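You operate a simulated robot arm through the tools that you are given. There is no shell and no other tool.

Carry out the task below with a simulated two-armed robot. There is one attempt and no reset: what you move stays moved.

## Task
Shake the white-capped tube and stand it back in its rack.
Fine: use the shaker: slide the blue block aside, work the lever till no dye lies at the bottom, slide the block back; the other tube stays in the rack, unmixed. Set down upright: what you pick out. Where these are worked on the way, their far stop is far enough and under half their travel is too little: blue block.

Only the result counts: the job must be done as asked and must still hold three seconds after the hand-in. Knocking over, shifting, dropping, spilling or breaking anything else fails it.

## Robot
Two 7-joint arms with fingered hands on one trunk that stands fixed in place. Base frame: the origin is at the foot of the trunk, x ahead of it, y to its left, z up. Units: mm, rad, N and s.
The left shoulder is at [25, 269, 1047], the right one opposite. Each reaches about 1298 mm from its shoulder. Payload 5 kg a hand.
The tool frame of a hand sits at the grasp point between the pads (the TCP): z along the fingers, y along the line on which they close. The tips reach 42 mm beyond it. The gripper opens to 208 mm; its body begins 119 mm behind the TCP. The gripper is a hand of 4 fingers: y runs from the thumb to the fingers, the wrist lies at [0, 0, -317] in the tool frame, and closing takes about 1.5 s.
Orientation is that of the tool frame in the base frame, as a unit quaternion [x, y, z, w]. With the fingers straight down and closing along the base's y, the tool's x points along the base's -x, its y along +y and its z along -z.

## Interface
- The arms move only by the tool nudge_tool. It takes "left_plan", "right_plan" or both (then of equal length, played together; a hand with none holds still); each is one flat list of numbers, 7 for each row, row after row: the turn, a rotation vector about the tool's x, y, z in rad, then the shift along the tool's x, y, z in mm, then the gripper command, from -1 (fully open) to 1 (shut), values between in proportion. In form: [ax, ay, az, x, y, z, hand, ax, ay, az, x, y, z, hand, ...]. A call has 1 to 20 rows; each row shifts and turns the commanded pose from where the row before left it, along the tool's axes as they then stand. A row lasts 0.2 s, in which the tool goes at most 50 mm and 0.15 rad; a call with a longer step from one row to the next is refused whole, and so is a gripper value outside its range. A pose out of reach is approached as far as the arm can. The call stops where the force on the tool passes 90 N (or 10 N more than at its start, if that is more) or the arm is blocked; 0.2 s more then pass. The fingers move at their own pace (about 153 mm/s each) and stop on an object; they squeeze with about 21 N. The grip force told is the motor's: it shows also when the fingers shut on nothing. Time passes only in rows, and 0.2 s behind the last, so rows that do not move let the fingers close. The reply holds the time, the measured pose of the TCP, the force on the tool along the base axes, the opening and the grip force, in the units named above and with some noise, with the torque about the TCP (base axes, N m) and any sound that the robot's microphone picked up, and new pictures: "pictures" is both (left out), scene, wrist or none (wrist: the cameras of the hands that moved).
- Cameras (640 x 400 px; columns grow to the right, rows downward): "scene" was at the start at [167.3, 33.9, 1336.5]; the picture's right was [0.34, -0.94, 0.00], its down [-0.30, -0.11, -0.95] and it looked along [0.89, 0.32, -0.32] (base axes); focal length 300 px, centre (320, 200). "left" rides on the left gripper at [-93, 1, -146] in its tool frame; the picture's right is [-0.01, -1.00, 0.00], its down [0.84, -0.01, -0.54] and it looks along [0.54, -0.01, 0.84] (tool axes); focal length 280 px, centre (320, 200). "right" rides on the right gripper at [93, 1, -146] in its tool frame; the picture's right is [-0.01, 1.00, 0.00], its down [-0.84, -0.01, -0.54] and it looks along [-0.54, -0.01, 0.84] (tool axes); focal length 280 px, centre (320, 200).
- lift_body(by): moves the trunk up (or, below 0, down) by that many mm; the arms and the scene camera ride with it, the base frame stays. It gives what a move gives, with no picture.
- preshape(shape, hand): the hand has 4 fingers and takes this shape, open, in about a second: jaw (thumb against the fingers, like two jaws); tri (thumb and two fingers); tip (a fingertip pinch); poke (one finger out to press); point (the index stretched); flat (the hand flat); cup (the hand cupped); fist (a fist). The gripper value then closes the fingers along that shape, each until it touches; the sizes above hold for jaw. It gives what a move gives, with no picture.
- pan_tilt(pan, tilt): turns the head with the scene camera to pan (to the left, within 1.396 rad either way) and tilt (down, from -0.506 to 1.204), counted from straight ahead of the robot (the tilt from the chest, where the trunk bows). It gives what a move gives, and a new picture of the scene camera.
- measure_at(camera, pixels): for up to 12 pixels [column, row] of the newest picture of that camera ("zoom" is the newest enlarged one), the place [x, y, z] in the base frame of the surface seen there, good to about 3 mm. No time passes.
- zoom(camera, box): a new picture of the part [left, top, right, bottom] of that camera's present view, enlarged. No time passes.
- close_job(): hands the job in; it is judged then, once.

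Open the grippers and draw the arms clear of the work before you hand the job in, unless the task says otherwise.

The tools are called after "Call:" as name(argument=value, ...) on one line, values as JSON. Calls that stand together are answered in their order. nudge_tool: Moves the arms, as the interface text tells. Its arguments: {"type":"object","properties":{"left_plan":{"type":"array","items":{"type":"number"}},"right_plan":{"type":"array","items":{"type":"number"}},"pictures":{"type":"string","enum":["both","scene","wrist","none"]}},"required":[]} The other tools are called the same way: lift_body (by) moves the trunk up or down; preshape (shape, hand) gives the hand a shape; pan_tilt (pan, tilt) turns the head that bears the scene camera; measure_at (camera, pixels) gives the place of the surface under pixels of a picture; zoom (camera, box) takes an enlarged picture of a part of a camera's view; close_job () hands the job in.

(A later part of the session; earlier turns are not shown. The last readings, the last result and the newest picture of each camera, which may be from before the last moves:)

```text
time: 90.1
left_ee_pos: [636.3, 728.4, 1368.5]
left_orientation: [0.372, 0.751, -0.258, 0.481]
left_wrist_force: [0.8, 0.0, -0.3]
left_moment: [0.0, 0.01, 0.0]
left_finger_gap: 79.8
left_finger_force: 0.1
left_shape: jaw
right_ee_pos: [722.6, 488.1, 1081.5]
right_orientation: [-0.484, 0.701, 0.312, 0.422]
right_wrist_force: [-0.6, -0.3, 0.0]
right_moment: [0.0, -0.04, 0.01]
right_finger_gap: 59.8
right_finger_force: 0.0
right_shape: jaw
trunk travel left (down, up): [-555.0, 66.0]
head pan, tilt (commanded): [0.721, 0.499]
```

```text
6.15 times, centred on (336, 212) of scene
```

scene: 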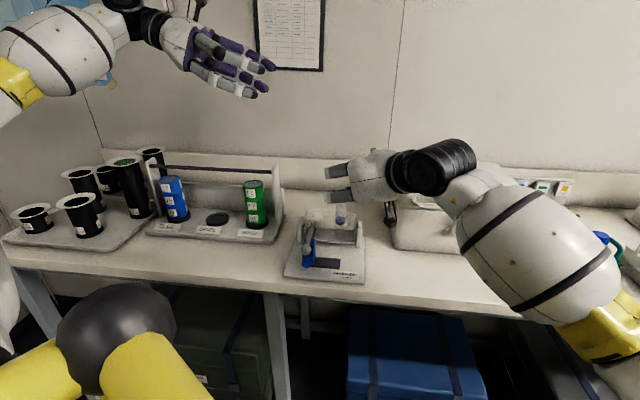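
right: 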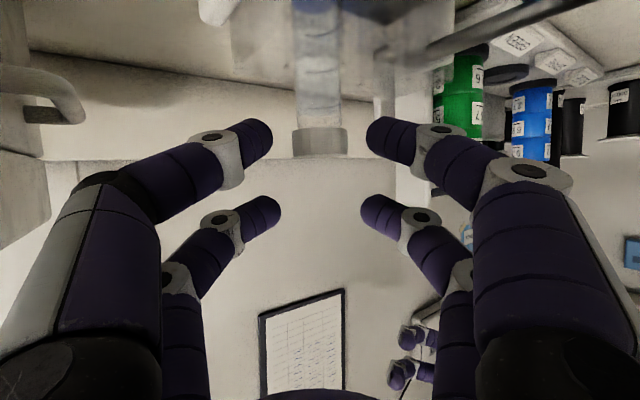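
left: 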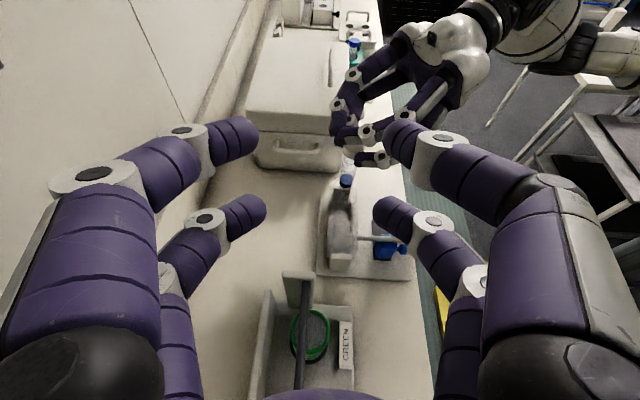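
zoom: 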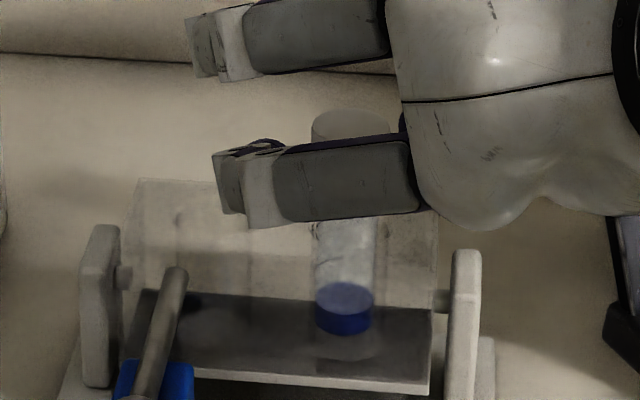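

The tube stands free in the well, cap still centred between the open fingers. I withdraw the right hand back along its axis and away to the right.

Call:
nudge_tool(right_plan=[0, 0, 0, 0, 0, -25, 0.42, 0, 0, 0, 0, 0, -30, 0.42, 0, 0, 0, 0, 0, -40, 0.42, 0, 0, 0, 0, 0, -45, 0.42, 0, 0, 0, 0, 0, -45, 0.42, 0, 0, 0, 0, 0, -45, 0.42, 0, 0, 0, 0, 0, -45, 0.42, 0, 0, 0, 0, 0, -45, 0.42, 0, 0, 0, 0, 0, -45, 0.42], pictures="scene")

Call:
preshape(shape="poke", hand="left")

Call:
zoom(camera="scene", box=[300, 180, 372, 245])

```text
time: 92.1
left_ee_pos: [636.5, 727.5, 1370.3]
left_orientation: [0.373, 0.751, -0.258, 0.48]
left_wrist_force: [-0.5, -1.0, 2.2]
left_moment: [0.18, 0.05, 0.1]
left_finger_gap: 80.1
left_finger_force: 0.2
left_shape: jaw
right_ee_pos: [617.5, 177.3, 1244.4]
right_orientation: [-0.484, 0.7, 0.312, 0.422]
right_wrist_force: [-0.2, 0.0, -0.4]
right_moment: [0.05, -0.02, 0.0]
right_finger_gap: 60.3
right_finger_force: 0.0
right_shape: jaw
trunk travel left (down, up): [-555.0, 66.0]
head pan, tilt (commanded): [0.721, 0.499]
```

scene: 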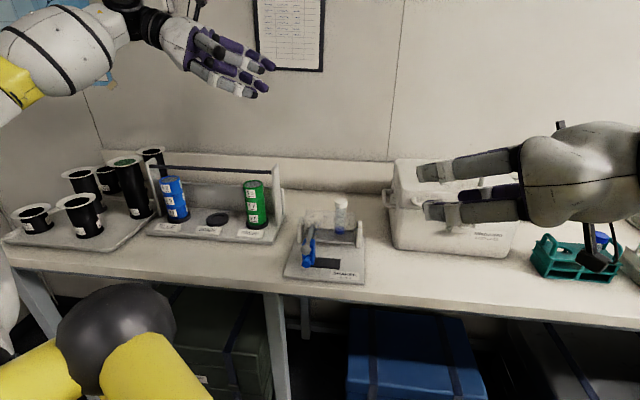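

```text
time: 93.0
left_ee_pos: [637.4, 730.5, 1369.1]
left_orientation: [0.372, 0.752, -0.257, 0.48]
left_wrist_force: [0.7, 0.5, 0.8]
left_moment: [-0.03, 0.0, -0.02]
left_finger_gap: 0.2
left_finger_force: 0.0
left_shape: poke
right_ee_pos: [618.3, 179.2, 1244.0]
right_orientation: [-0.485, 0.7, 0.313, 0.422]
right_wrist_force: [0.7, 0.1, -0.3]
right_moment: [0.0, -0.03, 0.0]
right_finger_gap: 60.2
right_finger_force: 0.0
right_shape: jaw
trunk travel left (down, up): [-555.0, 66.0]
head pan, tilt (commanded): [0.721, 0.499]
```

```text
6.15 times, centred on (336, 212) of scene
```

zoom: 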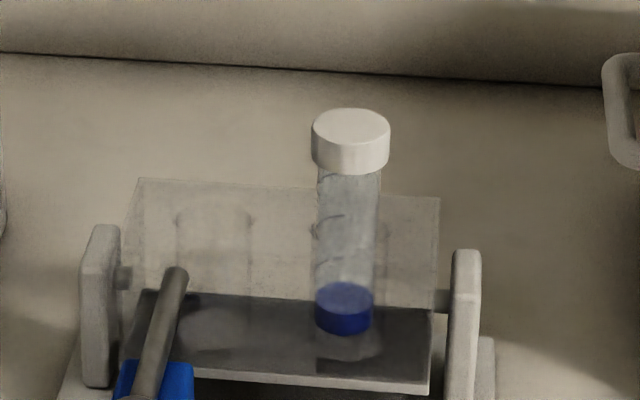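

The tube stands in the cradle with its dye at the bottom. I move the right hand further away and look at the left hand's poke shape.

Call:
nudge_tool(right_plan=[0, 0, 0, 18.5, -2.3, -38.8, 0.42, 0, 0, 0, 18.5, -2.3, -38.8, 0.42, 0, 0, 0, 18.5, -2.3, -38.8, 0.42, 0, 0, 0, 18.5, -2.3, -38.8, 0.42, 0, 0, 0, 18.5, -2.3, -38.8, 0.42, 0, 0, 0, 18.5, -2.3, -38.8, 0.42, 0, 0, 0, 18.5, -2.3, -38.8, 0.42, 0, 0, 0, 18.5, -2.3, -38.8, 0.42], left_plan=[0, 0, 0, 0, 0, 0, -1, 0, 0, 0, 0, 0, 0, -1, 0, 0, 0, 0, 0, 0, -1, 0, 0, 0, 0, 0, 0, -1, 0, 0, 0, 0, 0, 0, -1, 0, 0, 0, 0, 0, 0, -1, 0, 0, 0, 0, 0, 0, -1, 0, 0, 0, 0, 0, 0, -1], pictures="both")

Call:
zoom(camera="scene", box=[140, 0, 300, 120])

```text
time: 94.8
left_ee_pos: [636.2, 728.5, 1371.5]
left_orientation: [0.372, 0.752, -0.257, 0.48]
left_wrist_force: [-0.2, -0.4, 1.6]
left_moment: [0.21, 0.08, 0.11]
left_finger_gap: 0.0
left_finger_force: 0.1
left_shape: poke
right_ee_pos: [520.7, -151.6, 1250.4]
right_orientation: [-0.485, 0.699, 0.312, 0.422]
right_wrist_force: [-0.6, -1.1, 0.9]
right_moment: [0.01, -0.04, -0.02]
right_finger_gap: 60.1
right_finger_force: 0.1
right_shape: jaw
trunk travel left (down, up): [-555.0, 66.0]
head pan, tilt (commanded): [0.721, 0.499]
```

scene: 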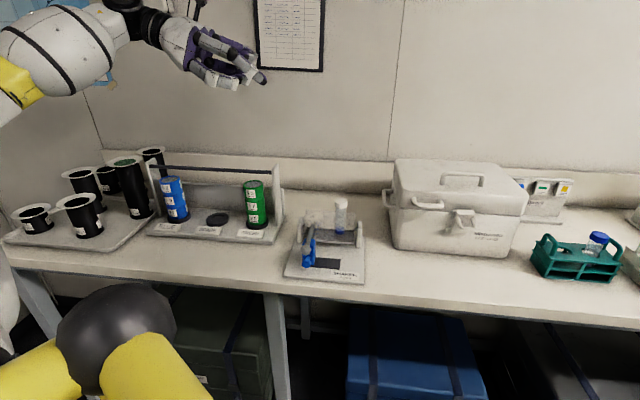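
right: 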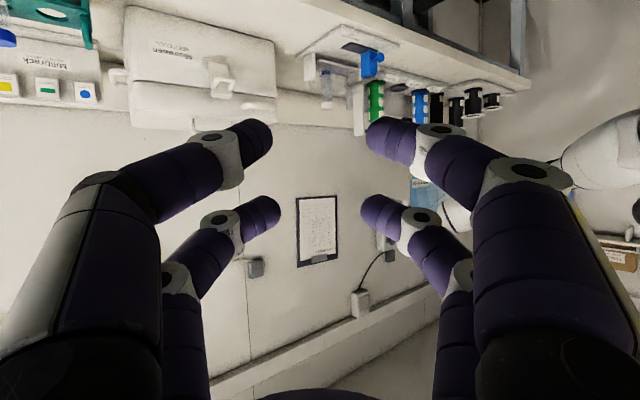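
left: 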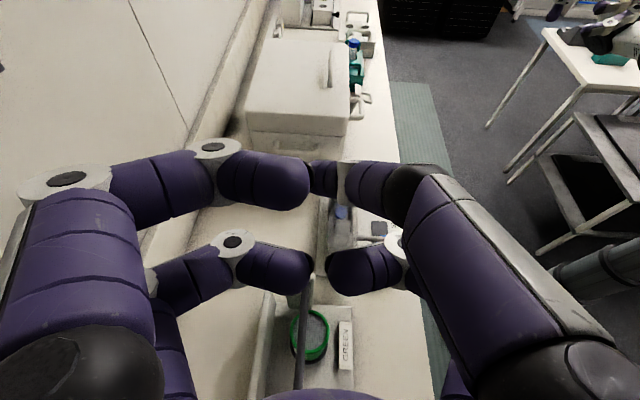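

```text
3.33 times, centred on (220, 60) of scene
```

zoom: 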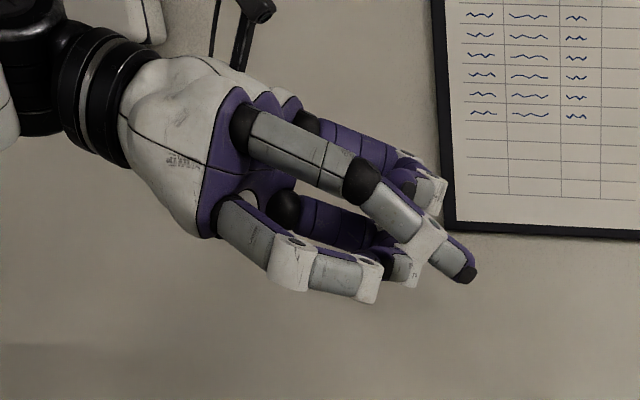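

The poke finger's tip is at (465,270) in the zoom, clearly ahead of the others. I measure it and the curled fingers.

Call:
measure_at(camera="zoom", pixels=[[466, 272], [450, 252], [428, 240], [395, 205], [372, 290], [372, 265], [438, 192], [405, 270], [300, 140], [250, 220]])

Call:
measure_at(camera="left", pixels=[[318, 170], [318, 188], [330, 180], [365, 190], [300, 185], [345, 275], [290, 268]])

```text
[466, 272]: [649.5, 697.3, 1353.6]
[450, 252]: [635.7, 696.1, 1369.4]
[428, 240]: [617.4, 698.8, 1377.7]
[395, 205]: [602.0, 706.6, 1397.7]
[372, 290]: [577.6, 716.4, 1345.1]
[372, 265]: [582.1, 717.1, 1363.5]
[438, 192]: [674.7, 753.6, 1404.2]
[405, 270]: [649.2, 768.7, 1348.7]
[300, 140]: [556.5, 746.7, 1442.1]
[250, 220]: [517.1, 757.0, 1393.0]
```

```text
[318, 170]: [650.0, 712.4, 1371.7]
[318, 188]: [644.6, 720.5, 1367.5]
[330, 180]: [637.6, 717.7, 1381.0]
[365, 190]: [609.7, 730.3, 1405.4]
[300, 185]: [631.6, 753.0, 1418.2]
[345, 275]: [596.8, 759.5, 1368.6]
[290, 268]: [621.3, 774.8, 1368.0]
```

The poke tip is at about tool (-3,-2,30) with curled knuckles only ~40 mm behind. To plan the front approach I measure the neighbouring tray and the lever/knob more exactly.

Call:
zoom(camera="scene", box=[250, 195, 370, 290])

```text
4.21 times, centred on (310, 242) of scene
```

zoom: 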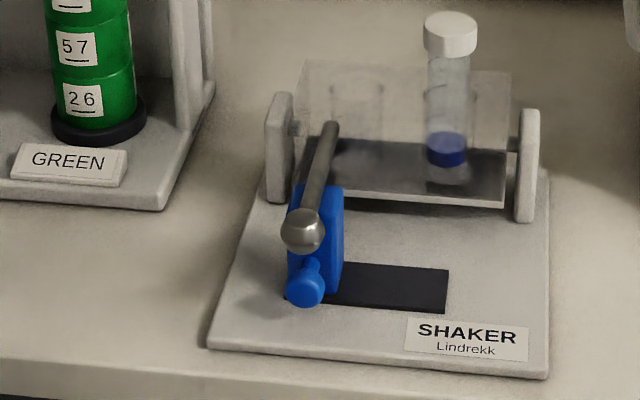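

Call:
measure_at(camera="zoom", pixels=[[303, 230], [303, 245], [305, 285], [305, 300], [292, 285], [318, 285], [335, 230], [295, 195], [330, 128], [165, 205], [210, 85], [125, 190]])

Call:
measure_at(camera="zoom", pixels=[[320, 262], [312, 268], [440, 270], [443, 308], [340, 300], [60, 350], [208, 345], [548, 375], [300, 218], [318, 190], [338, 200], [450, 22]])

```text
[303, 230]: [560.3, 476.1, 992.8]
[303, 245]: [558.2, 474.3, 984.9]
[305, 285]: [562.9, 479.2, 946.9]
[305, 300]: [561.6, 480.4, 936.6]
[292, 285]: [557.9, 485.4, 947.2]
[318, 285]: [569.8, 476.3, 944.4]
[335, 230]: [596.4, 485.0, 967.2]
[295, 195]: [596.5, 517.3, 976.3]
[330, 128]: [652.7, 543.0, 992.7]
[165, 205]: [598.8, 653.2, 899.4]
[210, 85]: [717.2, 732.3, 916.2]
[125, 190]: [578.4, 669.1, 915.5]
```

```text
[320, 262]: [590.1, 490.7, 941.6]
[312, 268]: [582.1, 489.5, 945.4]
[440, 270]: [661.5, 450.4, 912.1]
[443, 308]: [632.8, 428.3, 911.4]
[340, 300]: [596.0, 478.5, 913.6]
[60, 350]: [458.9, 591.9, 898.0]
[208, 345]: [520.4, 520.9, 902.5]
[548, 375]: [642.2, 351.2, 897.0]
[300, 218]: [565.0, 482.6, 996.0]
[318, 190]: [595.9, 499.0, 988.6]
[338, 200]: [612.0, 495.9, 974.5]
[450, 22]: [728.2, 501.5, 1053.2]
```

Knob head: u≈47–70, f≈10–22, z≈946±11.5; ball bottom ≈972; block front at f≈40. A wide-open hand rolled 90° gives two prongs (34 mm apart) that can straddle the knob from the front under the ball. I turn the right hand level, pointing at azimuth ~50°, and roll it by +90°.

Call:
nudge_tool(right_plan=[0, -0.1165, 0, 0, 0, 0, 0, 0, -0.1165, 0, 0, 0, 0, 0, 0, -0.1165, 0, 0, 0, 0, 0, 0, -0.1165, 0, 0, 0, 0, 0, 0.122, 0, 0, 0, 0, 0, 0, 0.122, 0, 0, 0, 0, 0, 0, 0.122, 0, 0, 0, 0, 0, 0, 0, 0, 0.1428, 0, 0, 0, 0, 0, 0, 0.1428, 0, 0, 0, 0, 0, 0, 0.1428, 0, 0, 0, 0, 0, 0, 0.1428, 0, 0, 0, 0, 0, 0, 0.1428, 0, 0, 0, 0, 0, 0, 0.1428, 0, 0, 0, 0, 0, 0, 0.1428, 0, 0, 0, 0, 0, 0, 0.1428, 0, 0, 0, 0, 0, 0, 0.1428, 0, 0, 0, 0, 0, 0, 0.1428, 0, 0, 0, 0, 0, 0, 0.1428, 0, 0, 0, 0], pictures="wrist")

```text
time: 98.6
left_ee_pos: [636.9, 729.3, 1368.5]
left_orientation: [0.371, 0.751, -0.258, 0.482]
left_wrist_force: [-1.1, 2.5, -0.7]
left_moment: [-0.19, -0.09, -0.11]
left_finger_gap: 0.0
left_finger_force: 0.0
left_shape: poke
right_ee_pos: [586.3, -162.5, 1268.3]
right_orientation: [0.255, 0.663, 0.663, 0.235]
right_wrist_force: [-0.1, -0.9, 1.1]
right_moment: [-0.09, 0.05, -0.09]
right_finger_gap: 103.9
right_finger_force: 0.1
right_shape: jaw
right hand out of reach, approached as far as the arm can: row 6, 7
trunk travel left (down, up): [-555.0, 66.0]
head pan, tilt (commanded): [0.721, 0.499]
```

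right: 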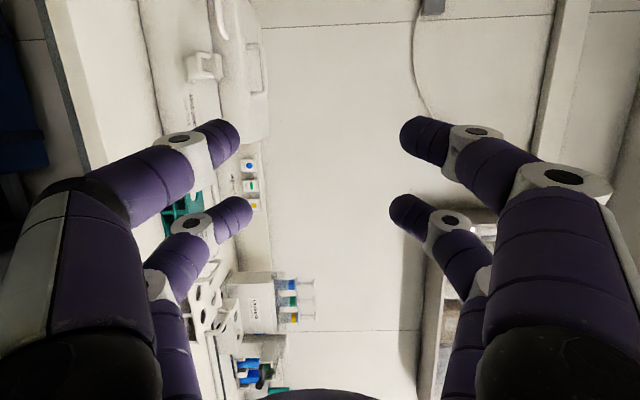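

The hand is level with its closing axis vertical, as wanted. I open it fully and move it in front of the body toward (560,150,1200).

Call:
nudge_tool(right_plan=[0, 0, 0, 27.6, -8.9, 27.6, -1, 0, 0, 0, 27.6, -8.9, 27.6, -1, 0, 0, 0, 27.6, -8.9, 27.6, -1, 0, 0, 0, 27.6, -8.9, 27.6, -1, 0, 0, 0, 27.6, -8.9, 27.6, -1, 0, 0, 0, 27.6, -8.9, 27.6, -1, 0, 0, 0, 27.6, -8.9, 27.6, -1, 0, 0, 0, 27.6, -8.9, 27.6, -1], pictures="both")

```text
time: 100.6
left_ee_pos: [636.4, 728.7, 1369.6]
left_orientation: [0.372, 0.751, -0.258, 0.481]
left_wrist_force: [0.7, -0.8, 0.3]
left_moment: [0.01, 0.03, -0.03]
left_finger_gap: 0.0
left_finger_force: 0.1
left_shape: poke
right_ee_pos: [601.0, 118.1, 1169.0]
right_orientation: [0.248, 0.682, 0.641, 0.251]
right_wrist_force: [0.9, 0.5, 0.1]
right_moment: [0.02, 0.0, 0.03]
right_finger_gap: 208.0
right_finger_force: 0.1
right_shape: jaw
right hand out of reach, approached as far as the arm can: row 1, 2, 8
trunk travel left (down, up): [-555.0, 66.0]
head pan, tilt (commanded): [0.721, 0.499]
stopped in row 8 (right hand): the arm was blocked; the commanded pose is now the measured one
```

scene: 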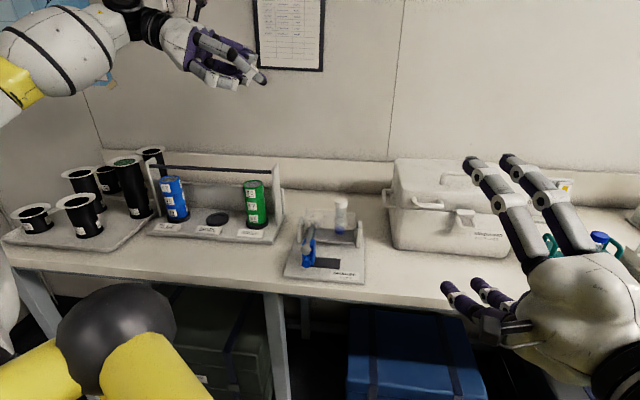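
right: 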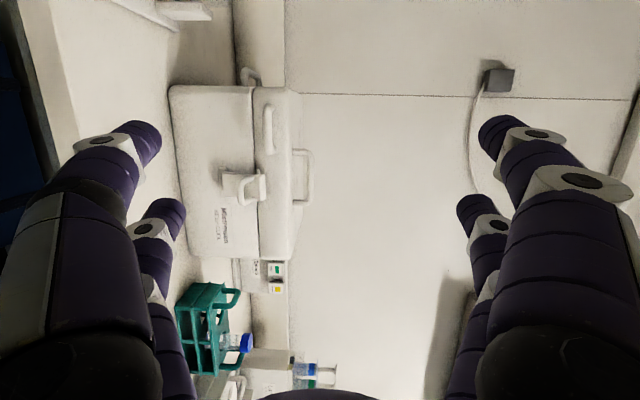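

The arm was blocked at (601,118,1169). I look down at the right arm to see what it meets.

Call:
pan_tilt(pan=-0.4, tilt=0.95)

```text
time: 101.9
left_ee_pos: [636.8, 729.7, 1368.3]
left_orientation: [0.372, 0.751, -0.258, 0.481]
left_wrist_force: [0.7, 0.0, -0.2]
left_moment: [0.01, 0.0, -0.03]
left_finger_gap: 0.0
left_finger_force: 0.1
left_shape: poke
right_ee_pos: [600.8, 118.3, 1169.5]
right_orientation: [0.247, 0.682, 0.641, 0.251]
right_wrist_force: [-0.1, -0.2, 0.1]
right_moment: [-0.01, 0.0, 0.03]
right_finger_gap: 208.0
right_finger_force: 0.1
right_shape: jaw
trunk travel left (down, up): [-555.0, 66.0]
head pan, tilt (commanded): [-0.4, 0.949]
```

scene: 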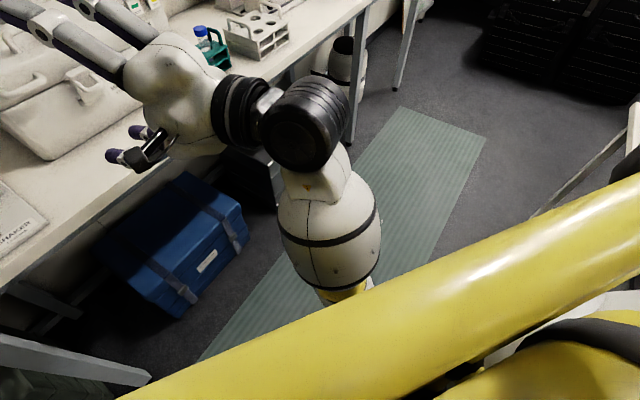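

The right forearm runs down beside the yellow frame, so that approach is blocked. Better: the left hand, rolled 90°, can push the block from the left along the track, with one low prong passing under the lever. I take the right hand back to the right.

Call:
nudge_tool(right_plan=[0, 0, 0, -25.2, 12, -32.3, 0, 0, 0, 0, -25.2, 12, -32.3, 0, 0, 0, 0, -25.2, 12, -32.3, 0, 0, 0, 0, -25.2, 12, -32.3, 0, 0, 0, 0, -25.2, 12, -32.3, 0, 0, 0, 0, -25.2, 12, -32.3, 0, 0, 0, 0, -25.2, 12, -32.3, 0], pictures="none")

Call:
preshape(shape="jaw", hand="left")

Call:
pan_tilt(pan=0.8, tilt=0.45)

```text
time: 103.5
left_ee_pos: [636.8, 728.4, 1370.7]
left_orientation: [0.373, 0.751, -0.257, 0.48]
left_wrist_force: [-0.6, -0.9, 0.8]
left_moment: [0.26, 0.1, 0.09]
left_finger_gap: 0.0
left_finger_force: 0.1
left_shape: poke
right_ee_pos: [590.2, -164.1, 1271.6]
right_orientation: [0.248, 0.681, 0.642, 0.25]
right_wrist_force: [-0.6, -1.2, -0.3]
right_moment: [0.01, -0.01, 0.04]
right_finger_gap: 104.0
right_finger_force: 0.0
right_shape: jaw
right hand out of reach, approached as far as the arm can: row 5
trunk travel left (down, up): [-555.0, 66.0]
head pan, tilt (commanded): [-0.4, 0.949]
```

```text
time: 104.4
left_ee_pos: [637.0, 731.1, 1368.4]
left_orientation: [0.372, 0.752, -0.257, 0.48]
left_wrist_force: [0.1, 0.6, 0.2]
left_moment: [-0.05, -0.01, -0.05]
left_finger_gap: 207.9
left_finger_force: 0.0
left_shape: jaw
right_ee_pos: [591.4, -162.4, 1269.7]
right_orientation: [0.248, 0.682, 0.641, 0.25]
right_wrist_force: [-0.3, 0.7, 0.9]
right_moment: [-0.01, 0.01, -0.01]
right_finger_gap: 103.9
right_finger_force: 0.1
right_shape: jaw
trunk travel left (down, up): [-555.0, 66.0]
head pan, tilt (commanded): [-0.4, 0.949]
```

```text
time: 105.8
left_ee_pos: [636.5, 730.2, 1368.3]
left_orientation: [0.371, 0.752, -0.257, 0.48]
left_wrist_force: [-0.4, 1.0, 0.1]
left_moment: [-0.01, 0.01, -0.03]
left_finger_gap: 207.6
left_finger_force: 0.0
left_shape: jaw
right_ee_pos: [591.0, -163.0, 1269.7]
right_orientation: [0.248, 0.682, 0.641, 0.25]
right_wrist_force: [-0.8, -0.1, 0.0]
right_moment: [-0.01, 0.01, -0.01]
right_finger_gap: 103.9
right_finger_force: 0.1
right_shape: jaw
trunk travel left (down, up): [-555.0, 66.0]
head pan, tilt (commanded): [0.799, 0.45]
```

scene: 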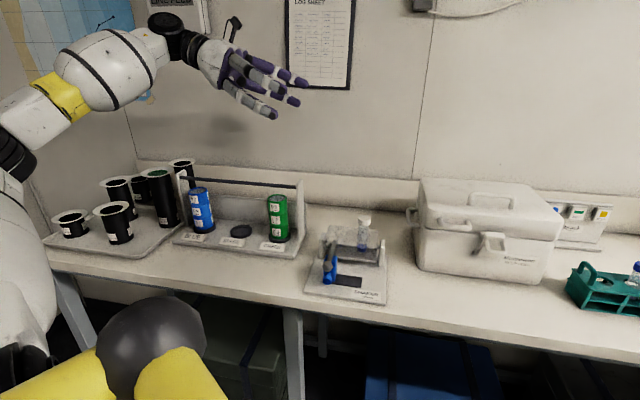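

I turn the left hand level (3 rows) and roll it +90° (11 rows) in place, high above the bench.

Call:
nudge_tool(left_plan=[0, -0.139, 0, 0, 0, 0, -1, 0, -0.139, 0, 0, 0, 0, -1, 0, -0.139, 0, 0, 0, 0, -1, 0, 0, 0.1428, 0, 0, 0, -1, 0, 0, 0.1428, 0, 0, 0, -1, 0, 0, 0.1428, 0, 0, 0, -1, 0, 0, 0.1428, 0, 0, 0, -1, 0, 0, 0.1428, 0, 0, 0, -1, 0, 0, 0.1428, 0, 0, 0, -1, 0, 0, 0.1428, 0, 0, 0, -1, 0, 0, 0.1428, 0, 0, 0, -1, 0, 0, 0.1428, 0, 0, 0, -1, 0, 0, 0.1428, 0, 0, 0, -1, 0, 0, 0.1428, 0, 0, 0, -1], pictures="both")

```text
time: 108.8
left_ee_pos: [638.2, 728.0, 1368.2]
left_orientation: [0.567, 0.424, -0.007, 0.706]
left_wrist_force: [1.0, -0.4, 0.0]
left_moment: [-0.03, 0.01, -0.07]
left_finger_gap: 208.0
left_finger_force: 0.1
left_shape: jaw
left hand out of reach, approached as far as the arm can: row 11, 12, 13, 14
right_ee_pos: [591.9, -162.7, 1271.2]
right_orientation: [0.248, 0.682, 0.641, 0.249]
right_wrist_force: [0.6, 0.2, -0.1]
right_moment: [0.02, -0.01, 0.12]
right_finger_gap: 104.1
right_finger_force: 0.1
right_shape: jaw
trunk travel left (down, up): [-555.0, 66.0]
head pan, tilt (commanded): [0.799, 0.45]
```

scene: 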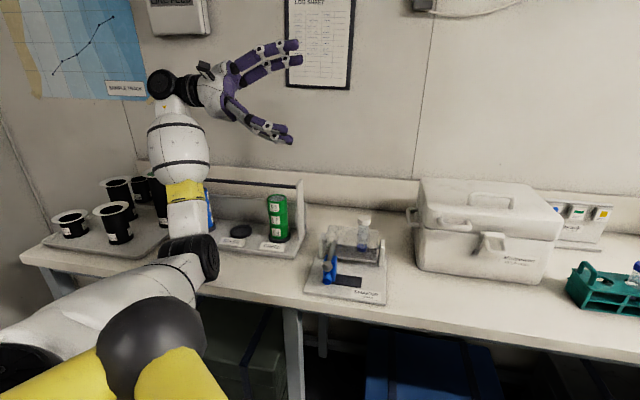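
left: 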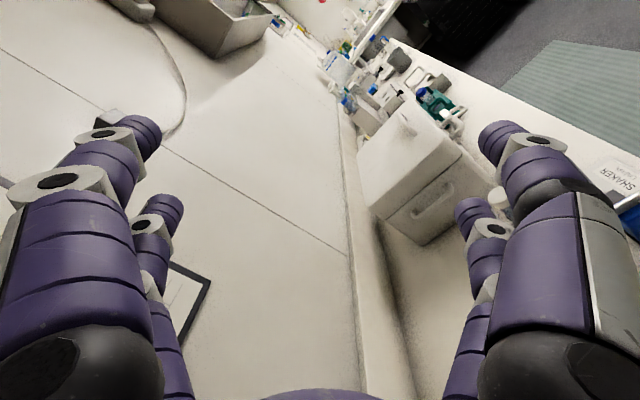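

The left arm swung to an elbow-down posture and the roll stopped at ~53°. I measure where its elbow is relative to the bench items.

Call:
measure_at(camera="scene", pixels=[[190, 250], [205, 265], [185, 210], [180, 160], [130, 300], [178, 85], [200, 180], [120, 185], [130, 235]])

```text
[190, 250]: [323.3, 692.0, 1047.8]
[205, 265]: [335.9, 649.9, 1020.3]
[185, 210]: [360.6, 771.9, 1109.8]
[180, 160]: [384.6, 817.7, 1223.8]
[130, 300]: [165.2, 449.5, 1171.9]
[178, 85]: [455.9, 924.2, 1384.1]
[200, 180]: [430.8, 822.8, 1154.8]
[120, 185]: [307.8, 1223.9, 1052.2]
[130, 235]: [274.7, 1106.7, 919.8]
```

The elbow is in free space in front of the bench. I try the opposite roll instead: back through zero to −90°.

Call:
nudge_tool(left_plan=[0, 0, -0.125, 0, 0, 0, -1, 0, 0, -0.125, 0, 0, 0, -1, 0, 0, -0.125, 0, 0, 0, -1, 0, 0, -0.125, 0, 0, 0, -1, 0, 0, -0.125, 0, 0, 0, -1, 0, 0, -0.125, 0, 0, 0, -1, 0, 0, -0.125, 0, 0, 0, -1, 0, 0, -0.125, 0, 0, 0, -1, 0, 0, -0.125, 0, 0, 0, -1, 0, 0, -0.125, 0, 0, 0, -1, 0, 0, -0.125, 0, 0, 0, -1, 0, 0, -0.125, 0, 0, 0, -1, 0, 0, -0.125, 0, 0, 0, -1, 0, 0, -0.125, 0, 0, 0, -1, 0, 0, -0.125, 0, 0, 0, -1, 0, 0, -0.125, 0, 0, 0, -1, 0, 0, -0.125, 0, 0, 0, -1, 0, 0, -0.125, 0, 0, 0, -1, 0, 0, -0.125, 0, 0, 0, -1, 0, 0, -0.125, 0, 0, 0, -1], pictures="both")

```text
time: 113.0
left_ee_pos: [635.9, 729.1, 1369.5]
left_orientation: [0.223, -0.672, 0.672, -0.217]
left_wrist_force: [0.0, -0.6, 0.2]
left_moment: [0.03, 0.0, 0.07]
left_finger_gap: 208.4
left_finger_force: 0.1
left_shape: jaw
right_ee_pos: [590.3, -161.8, 1271.5]
right_orientation: [0.248, 0.681, 0.642, 0.25]
right_wrist_force: [-0.1, -0.8, -0.2]
right_moment: [0.01, 0.01, -0.02]
right_finger_gap: 103.9
right_finger_force: 0.0
right_shape: jaw
trunk travel left (down, up): [-555.0, 66.0]
head pan, tilt (commanded): [0.799, 0.45]
```

scene: 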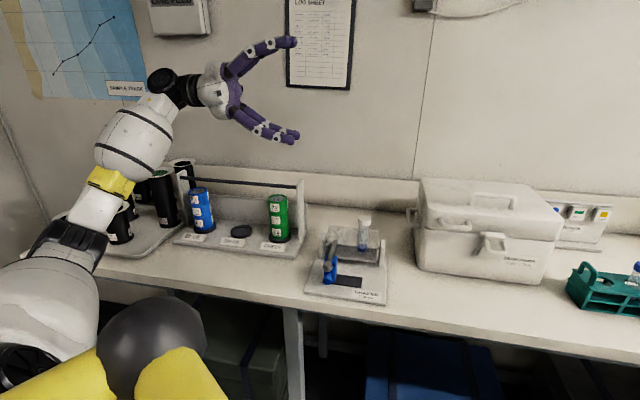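
left: 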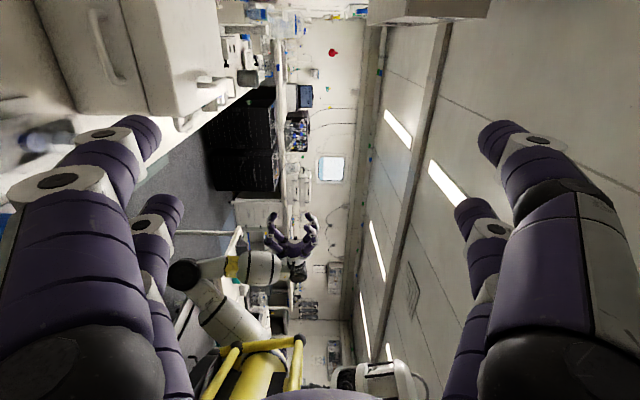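

The −90° roll works: the closing axis is vertical and the hand points along the track. I check the tray panel's height on the left for clearance.

Call:
measure_at(camera="scene", pixels=[[302, 185], [302, 205], [297, 245], [306, 230], [277, 200], [280, 240], [240, 182], [270, 243], [300, 215]])

Call:
measure_at(camera="left", pixels=[[150, 125], [145, 145], [175, 205], [165, 230], [130, 140], [500, 130], [510, 150], [470, 210]])

```text
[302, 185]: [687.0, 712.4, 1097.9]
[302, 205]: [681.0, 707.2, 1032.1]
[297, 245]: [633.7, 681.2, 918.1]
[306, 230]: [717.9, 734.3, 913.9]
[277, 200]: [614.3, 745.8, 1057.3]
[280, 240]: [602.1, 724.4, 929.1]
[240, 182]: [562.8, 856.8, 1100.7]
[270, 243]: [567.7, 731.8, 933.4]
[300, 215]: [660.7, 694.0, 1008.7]
```

```text
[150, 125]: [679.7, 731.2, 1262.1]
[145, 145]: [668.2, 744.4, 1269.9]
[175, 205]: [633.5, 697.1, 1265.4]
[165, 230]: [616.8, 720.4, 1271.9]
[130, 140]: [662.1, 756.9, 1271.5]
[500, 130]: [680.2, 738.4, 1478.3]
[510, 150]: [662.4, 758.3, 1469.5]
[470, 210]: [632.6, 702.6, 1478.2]
```

Panel and container are behind f≈165, so the approach lane along the track is free. I move the left hand forward of them (−f by 188), pitch it up 10°, and lower it part-way.

Call:
nudge_tool(left_plan=[0, 0, 0, 47.1, 0.4, -2, -1, 0, 0, 0, 47.1, 0.4, -2, -1, 0, 0, 0, 47.1, 0.4, -2, -1, 0, 0, 0, 47.1, 0.4, -2, -1, 0, 0, 0, 0, 45, 0, -1, 0, 0, 0, 0, 45, 0, -1, 0, 0, 0, 0, 45, 0, -1, 0, 0, 0, 0, 45, 0, -1, 0.0873, 0, 0, 0, 0, 0, -1, 0.0873, 0, 0, 0, 0, 0, -1], pictures="both")

```text
time: 115.2
left_ee_pos: [479.3, 625.0, 1188.3]
left_orientation: [0.202, -0.611, 0.728, -0.235]
left_wrist_force: [-0.4, 0.4, 0.1]
left_moment: [-0.03, 0.0, -0.07]
left_finger_gap: 208.0
left_finger_force: 0.1
left_shape: jaw
right_ee_pos: [590.1, -161.5, 1271.0]
right_orientation: [0.248, 0.681, 0.642, 0.25]
right_wrist_force: [0.3, 0.8, 0.5]
right_moment: [-0.02, -0.02, -0.01]
right_finger_gap: 103.9
right_finger_force: 0.1
right_shape: jaw
trunk travel left (down, up): [-555.0, 66.0]
head pan, tilt (commanded): [0.799, 0.45]
```

scene: 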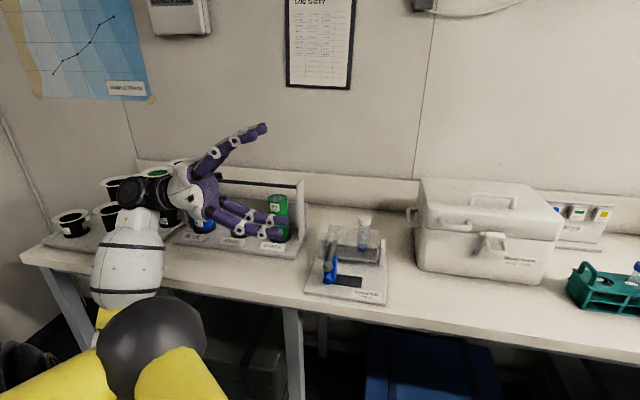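
left: 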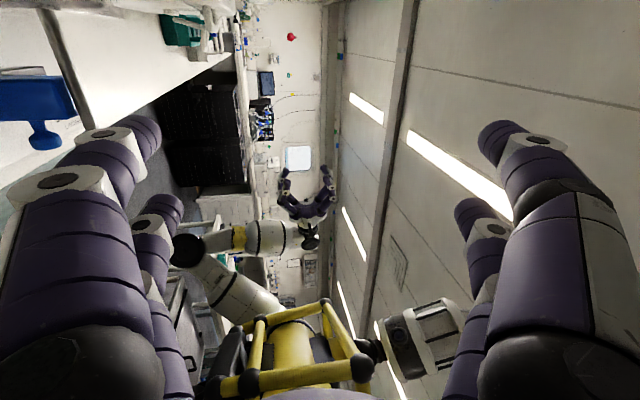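

The left hand is in the lane with its prongs low. I zoom on the lower prongs and measure their tips.

Call:
zoom(camera="scene", box=[160, 110, 340, 260])

```text
2.67 times, centred on (250, 185) of scene
```

zoom: 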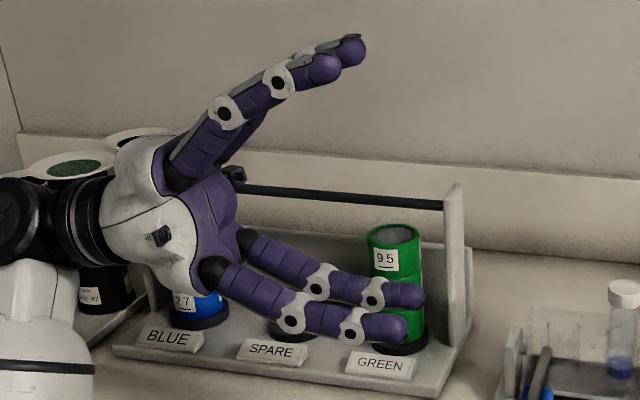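

Call:
measure_at(camera="zoom", pixels=[[403, 325], [400, 318], [398, 338], [380, 325], [330, 318], [292, 315], [353, 325], [418, 292], [412, 303], [375, 292], [240, 285]])

```text
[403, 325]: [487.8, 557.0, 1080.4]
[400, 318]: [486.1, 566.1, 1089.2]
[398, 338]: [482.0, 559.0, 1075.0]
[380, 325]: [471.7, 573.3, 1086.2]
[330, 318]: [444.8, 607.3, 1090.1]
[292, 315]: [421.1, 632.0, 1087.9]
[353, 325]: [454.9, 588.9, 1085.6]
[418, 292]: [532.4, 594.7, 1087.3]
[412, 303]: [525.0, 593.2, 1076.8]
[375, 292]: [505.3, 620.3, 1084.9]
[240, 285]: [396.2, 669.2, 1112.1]
```

The prongs are nearly level; the rear one is at f≈50 and the front one at f≈-8, as wanted. I lower the hand by 135 mm, so the prong axis comes to z≈941.

Call:
nudge_tool(left_plan=[0, 0, 0, -0.2, 33.2, -5.8, -1, 0, 0, 0, -0.2, 33.2, -5.8, -1, 0, 0, 0, -0.2, 33.2, -5.8, -1, 0, 0, 0, -0.2, 33.2, -5.8, -1], pictures="both")

Call:
zoom(camera="scene", box=[200, 190, 400, 310])

```text
time: 116.2
left_ee_pos: [478.0, 624.2, 1054.2]
left_orientation: [0.202, -0.61, 0.729, -0.236]
left_wrist_force: [-0.2, 0.4, -0.3]
left_moment: [-0.05, 0.01, -0.03]
left_finger_gap: 207.9
left_finger_force: 0.1
left_shape: jaw
right_ee_pos: [590.2, -163.0, 1271.6]
right_orientation: [0.248, 0.682, 0.641, 0.25]
right_wrist_force: [-0.1, 0.9, 0.3]
right_moment: [-0.01, 0.02, -0.02]
right_finger_gap: 104.4
right_finger_force: 0.0
right_shape: jaw
trunk travel left (down, up): [-555.0, 66.0]
head pan, tilt (commanded): [0.799, 0.45]
```

scene: 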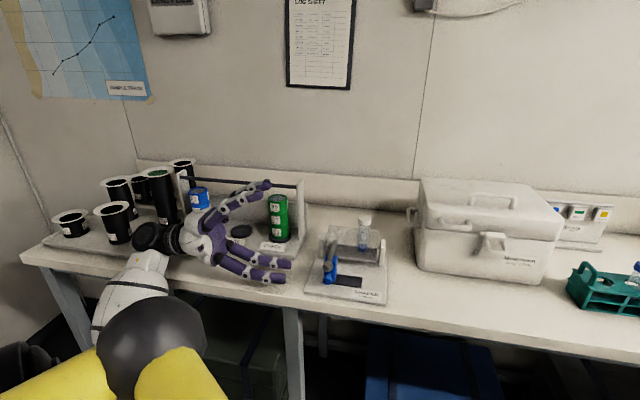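
left: 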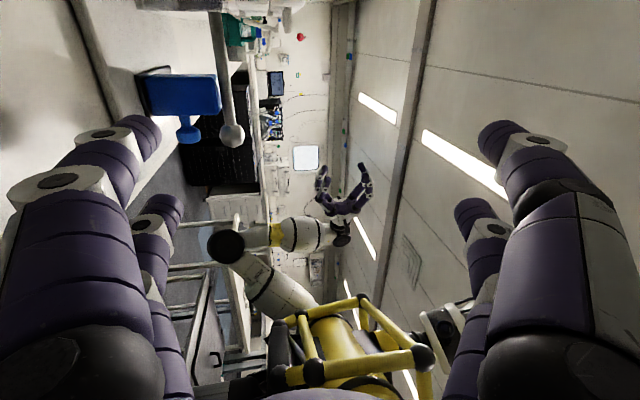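

```text
3.20 times, centred on (300, 250) of scene
```

zoom: 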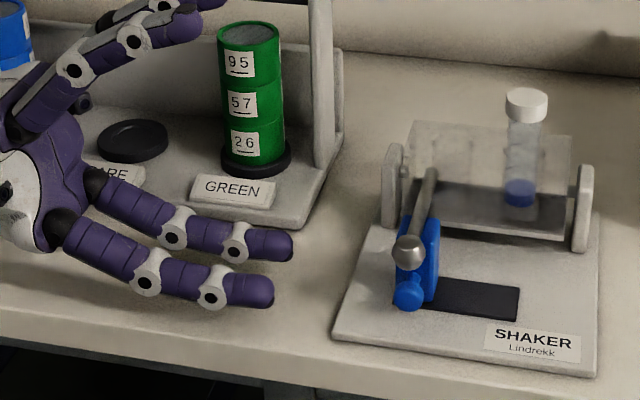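

The prongs are level with the block. I verify the tip heights and positions once more.

Call:
measure_at(camera="zoom", pixels=[[285, 243], [270, 245], [280, 255], [265, 290], [250, 292], [258, 303], [212, 290], [238, 242], [410, 245], [405, 290]])

Call:
zoom(camera="left", box=[70, 50, 270, 230])

```text
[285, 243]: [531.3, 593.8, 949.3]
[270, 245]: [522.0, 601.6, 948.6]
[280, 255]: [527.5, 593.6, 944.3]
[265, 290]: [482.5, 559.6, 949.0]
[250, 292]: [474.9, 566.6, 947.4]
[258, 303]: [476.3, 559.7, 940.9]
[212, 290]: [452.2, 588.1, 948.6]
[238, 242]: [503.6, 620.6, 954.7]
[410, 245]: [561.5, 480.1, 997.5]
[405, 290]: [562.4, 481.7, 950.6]
```

```text
2.22 times, centred on (170, 140) of left
```

zoom: 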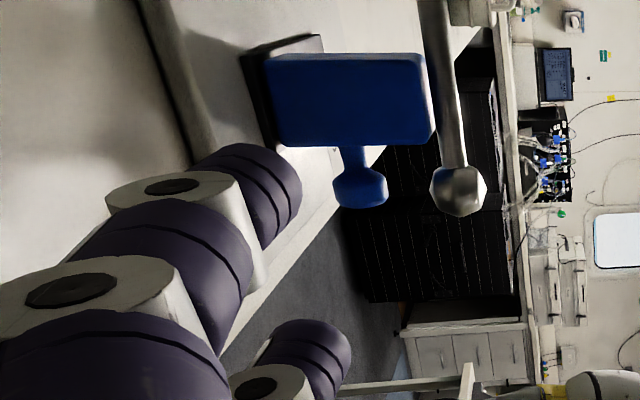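

Prong axes are at z≈943, clear under the ball (bottom ≈972). I advance 80 mm along the track direction, stopping short of the block.

Call:
nudge_tool(left_plan=[0, 0, 0, 1.1, 4.55, 26.2, -1, 0, 0, 0, 1.1, 4.55, 26.2, -1, 0, 0, 0, 1.1, 4.55, 26.2, -1], pictures="both")

Call:
zoom(camera="scene", box=[240, 190, 400, 310])

Call:
zoom(camera="left", box=[70, 50, 270, 230])

```text
time: 117.0
left_ee_pos: [521.6, 557.7, 1053.9]
left_orientation: [0.203, -0.611, 0.728, -0.236]
left_wrist_force: [-0.6, 0.5, -0.1]
left_moment: [0.04, 0.04, 0.01]
left_finger_gap: 208.0
left_finger_force: 0.2
left_shape: jaw
right_ee_pos: [590.9, -162.6, 1272.2]
right_orientation: [0.248, 0.682, 0.641, 0.25]
right_wrist_force: [-1.1, -0.6, 0.3]
right_moment: [-0.03, 0.03, -0.02]
right_finger_gap: 104.1
right_finger_force: 0.0
right_shape: jaw
trunk travel left (down, up): [-555.0, 66.0]
head pan, tilt (commanded): [0.799, 0.45]
```

scene: 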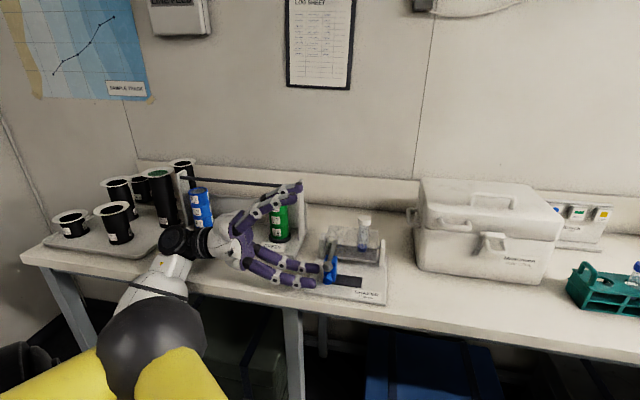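
left: 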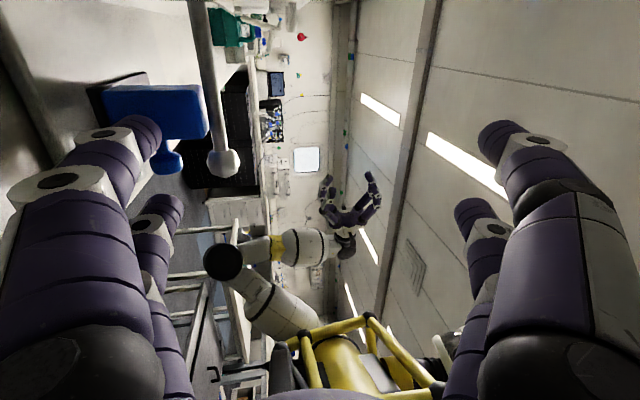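

```text
3.33 times, centred on (320, 250) of scene
```

zoom: 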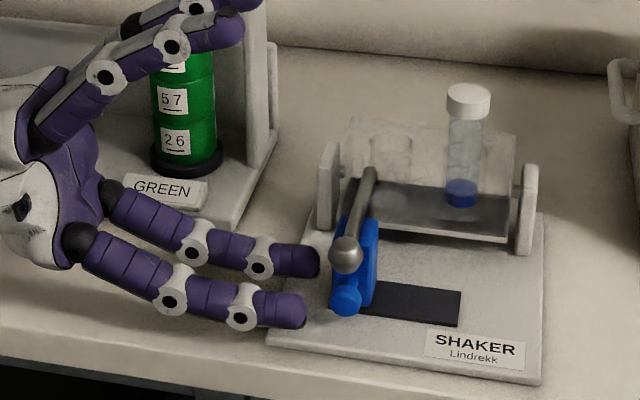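

```text
2.22 times, centred on (170, 140) of left
```

zoom: 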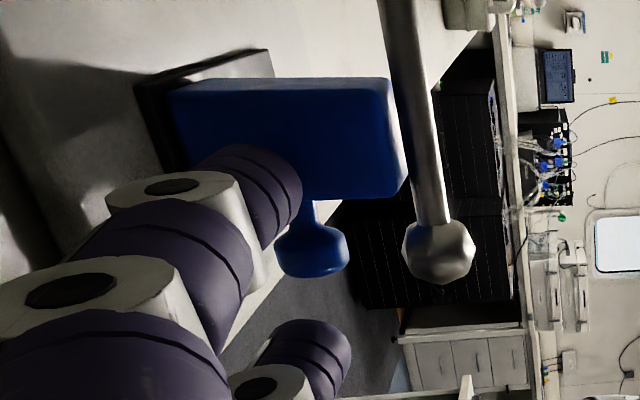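

Prong A lines up with the block's left face and prong B passes in front of the knob. I push 40 mm in 8 mm steps.

Call:
nudge_tool(left_plan=[0, 0, 0, 0.33, 1.37, 7.87, -1, 0, 0, 0, 0.33, 1.37, 7.87, -1, 0, 0, 0, 0.33, 1.37, 7.87, -1, 0, 0, 0, 0.33, 1.37, 7.87, -1, 0, 0, 0, 0.33, 1.37, 7.87, -1], pictures="wrist")

Call:
zoom(camera="scene", box=[240, 190, 400, 310])

```text
time: 118.2
left_ee_pos: [544.0, 524.4, 1053.3]
left_orientation: [0.202, -0.611, 0.728, -0.235]
left_wrist_force: [-0.4, -0.2, -0.1]
left_moment: [0.01, 0.05, 0.01]
left_finger_gap: 208.1
left_finger_force: 0.2
left_shape: jaw
right_ee_pos: [590.8, -163.2, 1270.6]
right_orientation: [0.248, 0.681, 0.642, 0.25]
right_wrist_force: [0.7, 0.0, 0.5]
right_moment: [0.01, -0.01, 0.01]
right_finger_gap: 103.9
right_finger_force: 0.1
right_shape: jaw
trunk travel left (down, up): [-555.0, 66.0]
head pan, tilt (commanded): [0.799, 0.45]
```

left: 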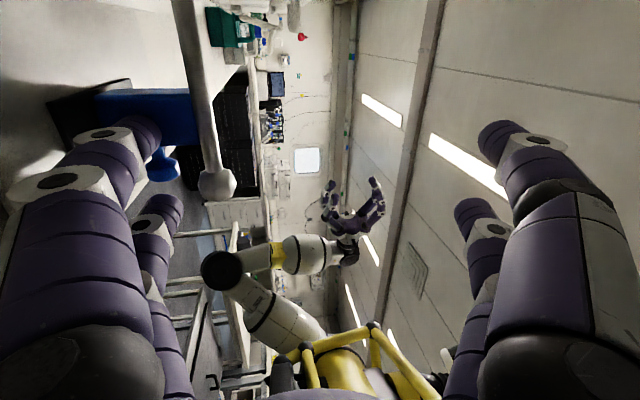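

```text
3.33 times, centred on (320, 250) of scene
```

zoom: 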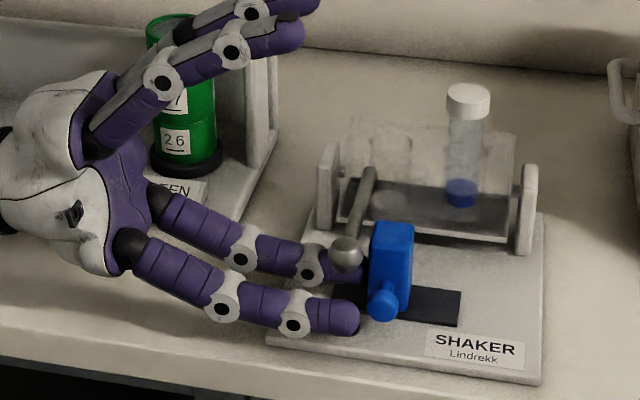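

The block slides freely (about 27 mm so far). I push 36 mm more.

Call:
nudge_tool(left_plan=[0, 0, 0, 0.33, 1.37, 7.87, -1, 0, 0, 0, 0.33, 1.37, 7.87, -1, 0, 0, 0, 0.33, 1.37, 7.87, -1, 0, 0, 0, 0.33, 1.37, 7.87, -1, 0, 0, 0, 0.16, 0.68, 3.93, -1], pictures="wrist")

Call:
zoom(camera="scene", box=[240, 190, 400, 310])

```text
time: 119.4
left_ee_pos: [565.1, 495.0, 1054.1]
left_orientation: [0.203, -0.61, 0.729, -0.235]
left_wrist_force: [-1.6, 0.5, -0.2]
left_moment: [-0.02, 0.03, -0.03]
left_finger_gap: 208.0
left_finger_force: 0.1
left_shape: jaw
right_ee_pos: [590.2, -163.5, 1271.1]
right_orientation: [0.248, 0.682, 0.641, 0.25]
right_wrist_force: [-0.1, 0.6, 0.1]
right_moment: [0.01, 0.0, 0.01]
right_finger_gap: 104.0
right_finger_force: 0.1
right_shape: jaw
trunk travel left (down, up): [-555.0, 66.0]
head pan, tilt (commanded): [0.799, 0.45]
```

left: 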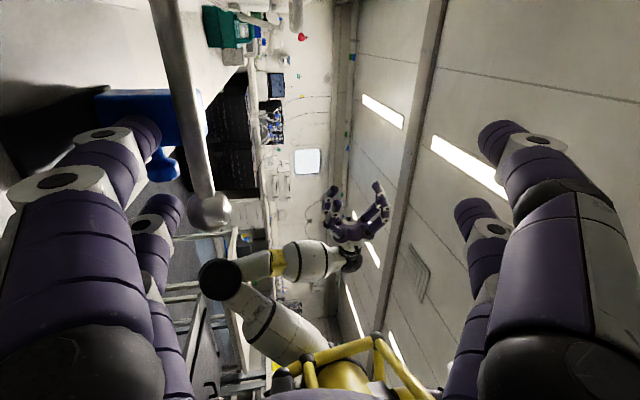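

```text
3.33 times, centred on (320, 250) of scene
```

zoom: 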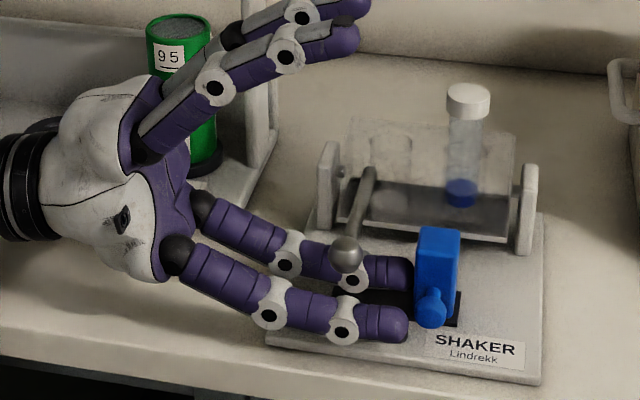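

The block is near the track's right end. I push in 3 mm steps to feel for the stop.

Call:
nudge_tool(left_plan=[0, 0, 0, 0.12, 0.51, 2.95, -1, 0, 0, 0, 0.12, 0.51, 2.95, -1, 0, 0, 0, 0.12, 0.51, 2.95, -1], pictures="none")

Call:
zoom(camera="scene", box=[280, 190, 400, 310])

```text
time: 120.2
left_ee_pos: [566.9, 492.5, 1055.5]
left_orientation: [0.204, -0.609, 0.728, -0.24]
left_wrist_force: [-44.6, 44.4, 14.8]
left_moment: [4.99, 4.62, 0.8]
left_finger_gap: 207.4
left_finger_force: 0.1
left_shape: jaw
right_ee_pos: [588.8, -158.0, 1271.5]
right_orientation: [0.246, 0.682, 0.642, 0.249]
right_wrist_force: [0.6, 0.7, -0.6]
right_moment: [0.0, -0.02, 0.03]
right_finger_gap: 103.7
right_finger_force: 0.0
right_shape: jaw
trunk travel left (down, up): [-555.0, 66.0]
head pan, tilt (commanded): [0.799, 0.45]
```

```text
3.33 times, centred on (340, 250) of scene
```

zoom: 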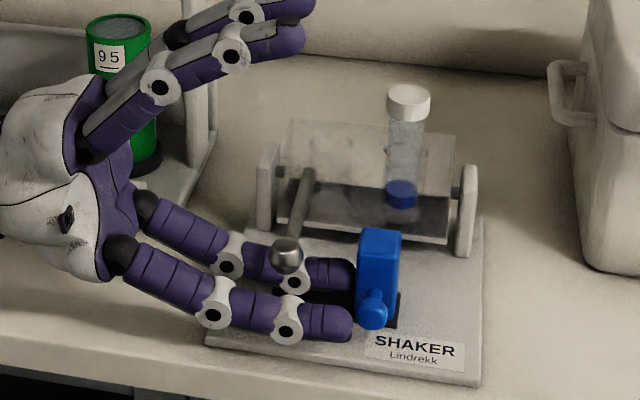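

Force rose to ~63 N: the block is at its far stop. I retreat back along the track direction.

Call:
nudge_tool(left_plan=[0, 0, 0, -0.5, -2, -11.8, -1, 0, 0, 0, -1.2, -5.1, -29.5, -1, 0, 0, 0, -1.2, -5.1, -29.5, -1, 0, 0, 0, -1.2, -5.1, -29.5, -1, 0, 0, 0, -1.2, -5.1, -29.5, -1, 0, 0, 0, -1.2, -5.1, -29.5, -1], pictures="wrist")

Call:
zoom(camera="scene", box=[280, 190, 400, 310])

```text
time: 121.6
left_ee_pos: [480.3, 620.4, 1053.3]
left_orientation: [0.203, -0.611, 0.728, -0.235]
left_wrist_force: [-0.1, 0.1, -0.4]
left_moment: [0.03, 0.02, -0.05]
left_finger_gap: 208.0
left_finger_force: 0.1
left_shape: jaw
right_ee_pos: [590.9, -163.6, 1271.4]
right_orientation: [0.248, 0.682, 0.641, 0.25]
right_wrist_force: [0.3, -0.1, 0.0]
right_moment: [0.04, -0.04, 0.01]
right_finger_gap: 104.0
right_finger_force: 0.2
right_shape: jaw
trunk travel left (down, up): [-555.0, 66.0]
head pan, tilt (commanded): [0.799, 0.45]
```

left: 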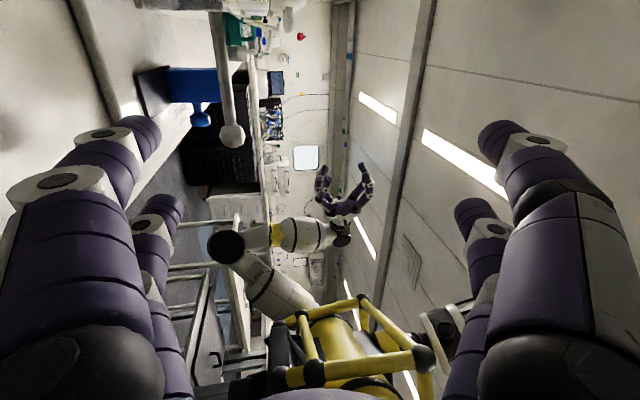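

```text
3.33 times, centred on (340, 250) of scene
```

zoom: 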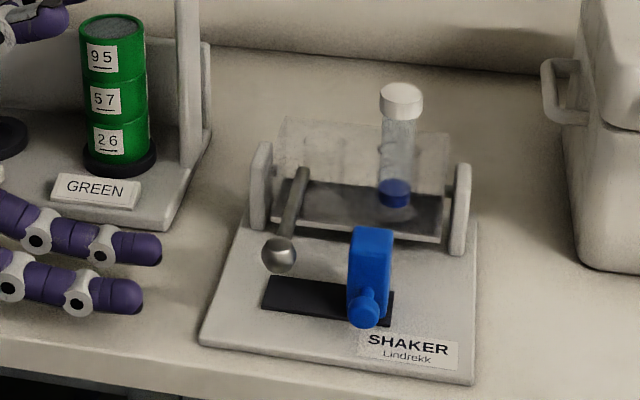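

The block now sits at the right end and the lever is free. I check that the shaker plate itself hasn't shifted.

Call:
measure_at(camera="zoom", pixels=[[203, 342], [472, 382], [276, 255], [279, 240], [300, 175], [365, 310], [385, 250], [262, 150], [460, 172], [350, 240], [290, 210]])

```text
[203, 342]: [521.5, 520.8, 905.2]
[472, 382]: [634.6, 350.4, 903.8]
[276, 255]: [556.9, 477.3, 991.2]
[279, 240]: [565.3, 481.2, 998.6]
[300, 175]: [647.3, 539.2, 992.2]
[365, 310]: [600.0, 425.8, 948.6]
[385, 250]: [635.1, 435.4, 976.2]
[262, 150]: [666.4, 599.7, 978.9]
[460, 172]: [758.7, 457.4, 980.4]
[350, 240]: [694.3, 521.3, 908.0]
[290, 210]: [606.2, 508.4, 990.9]
```

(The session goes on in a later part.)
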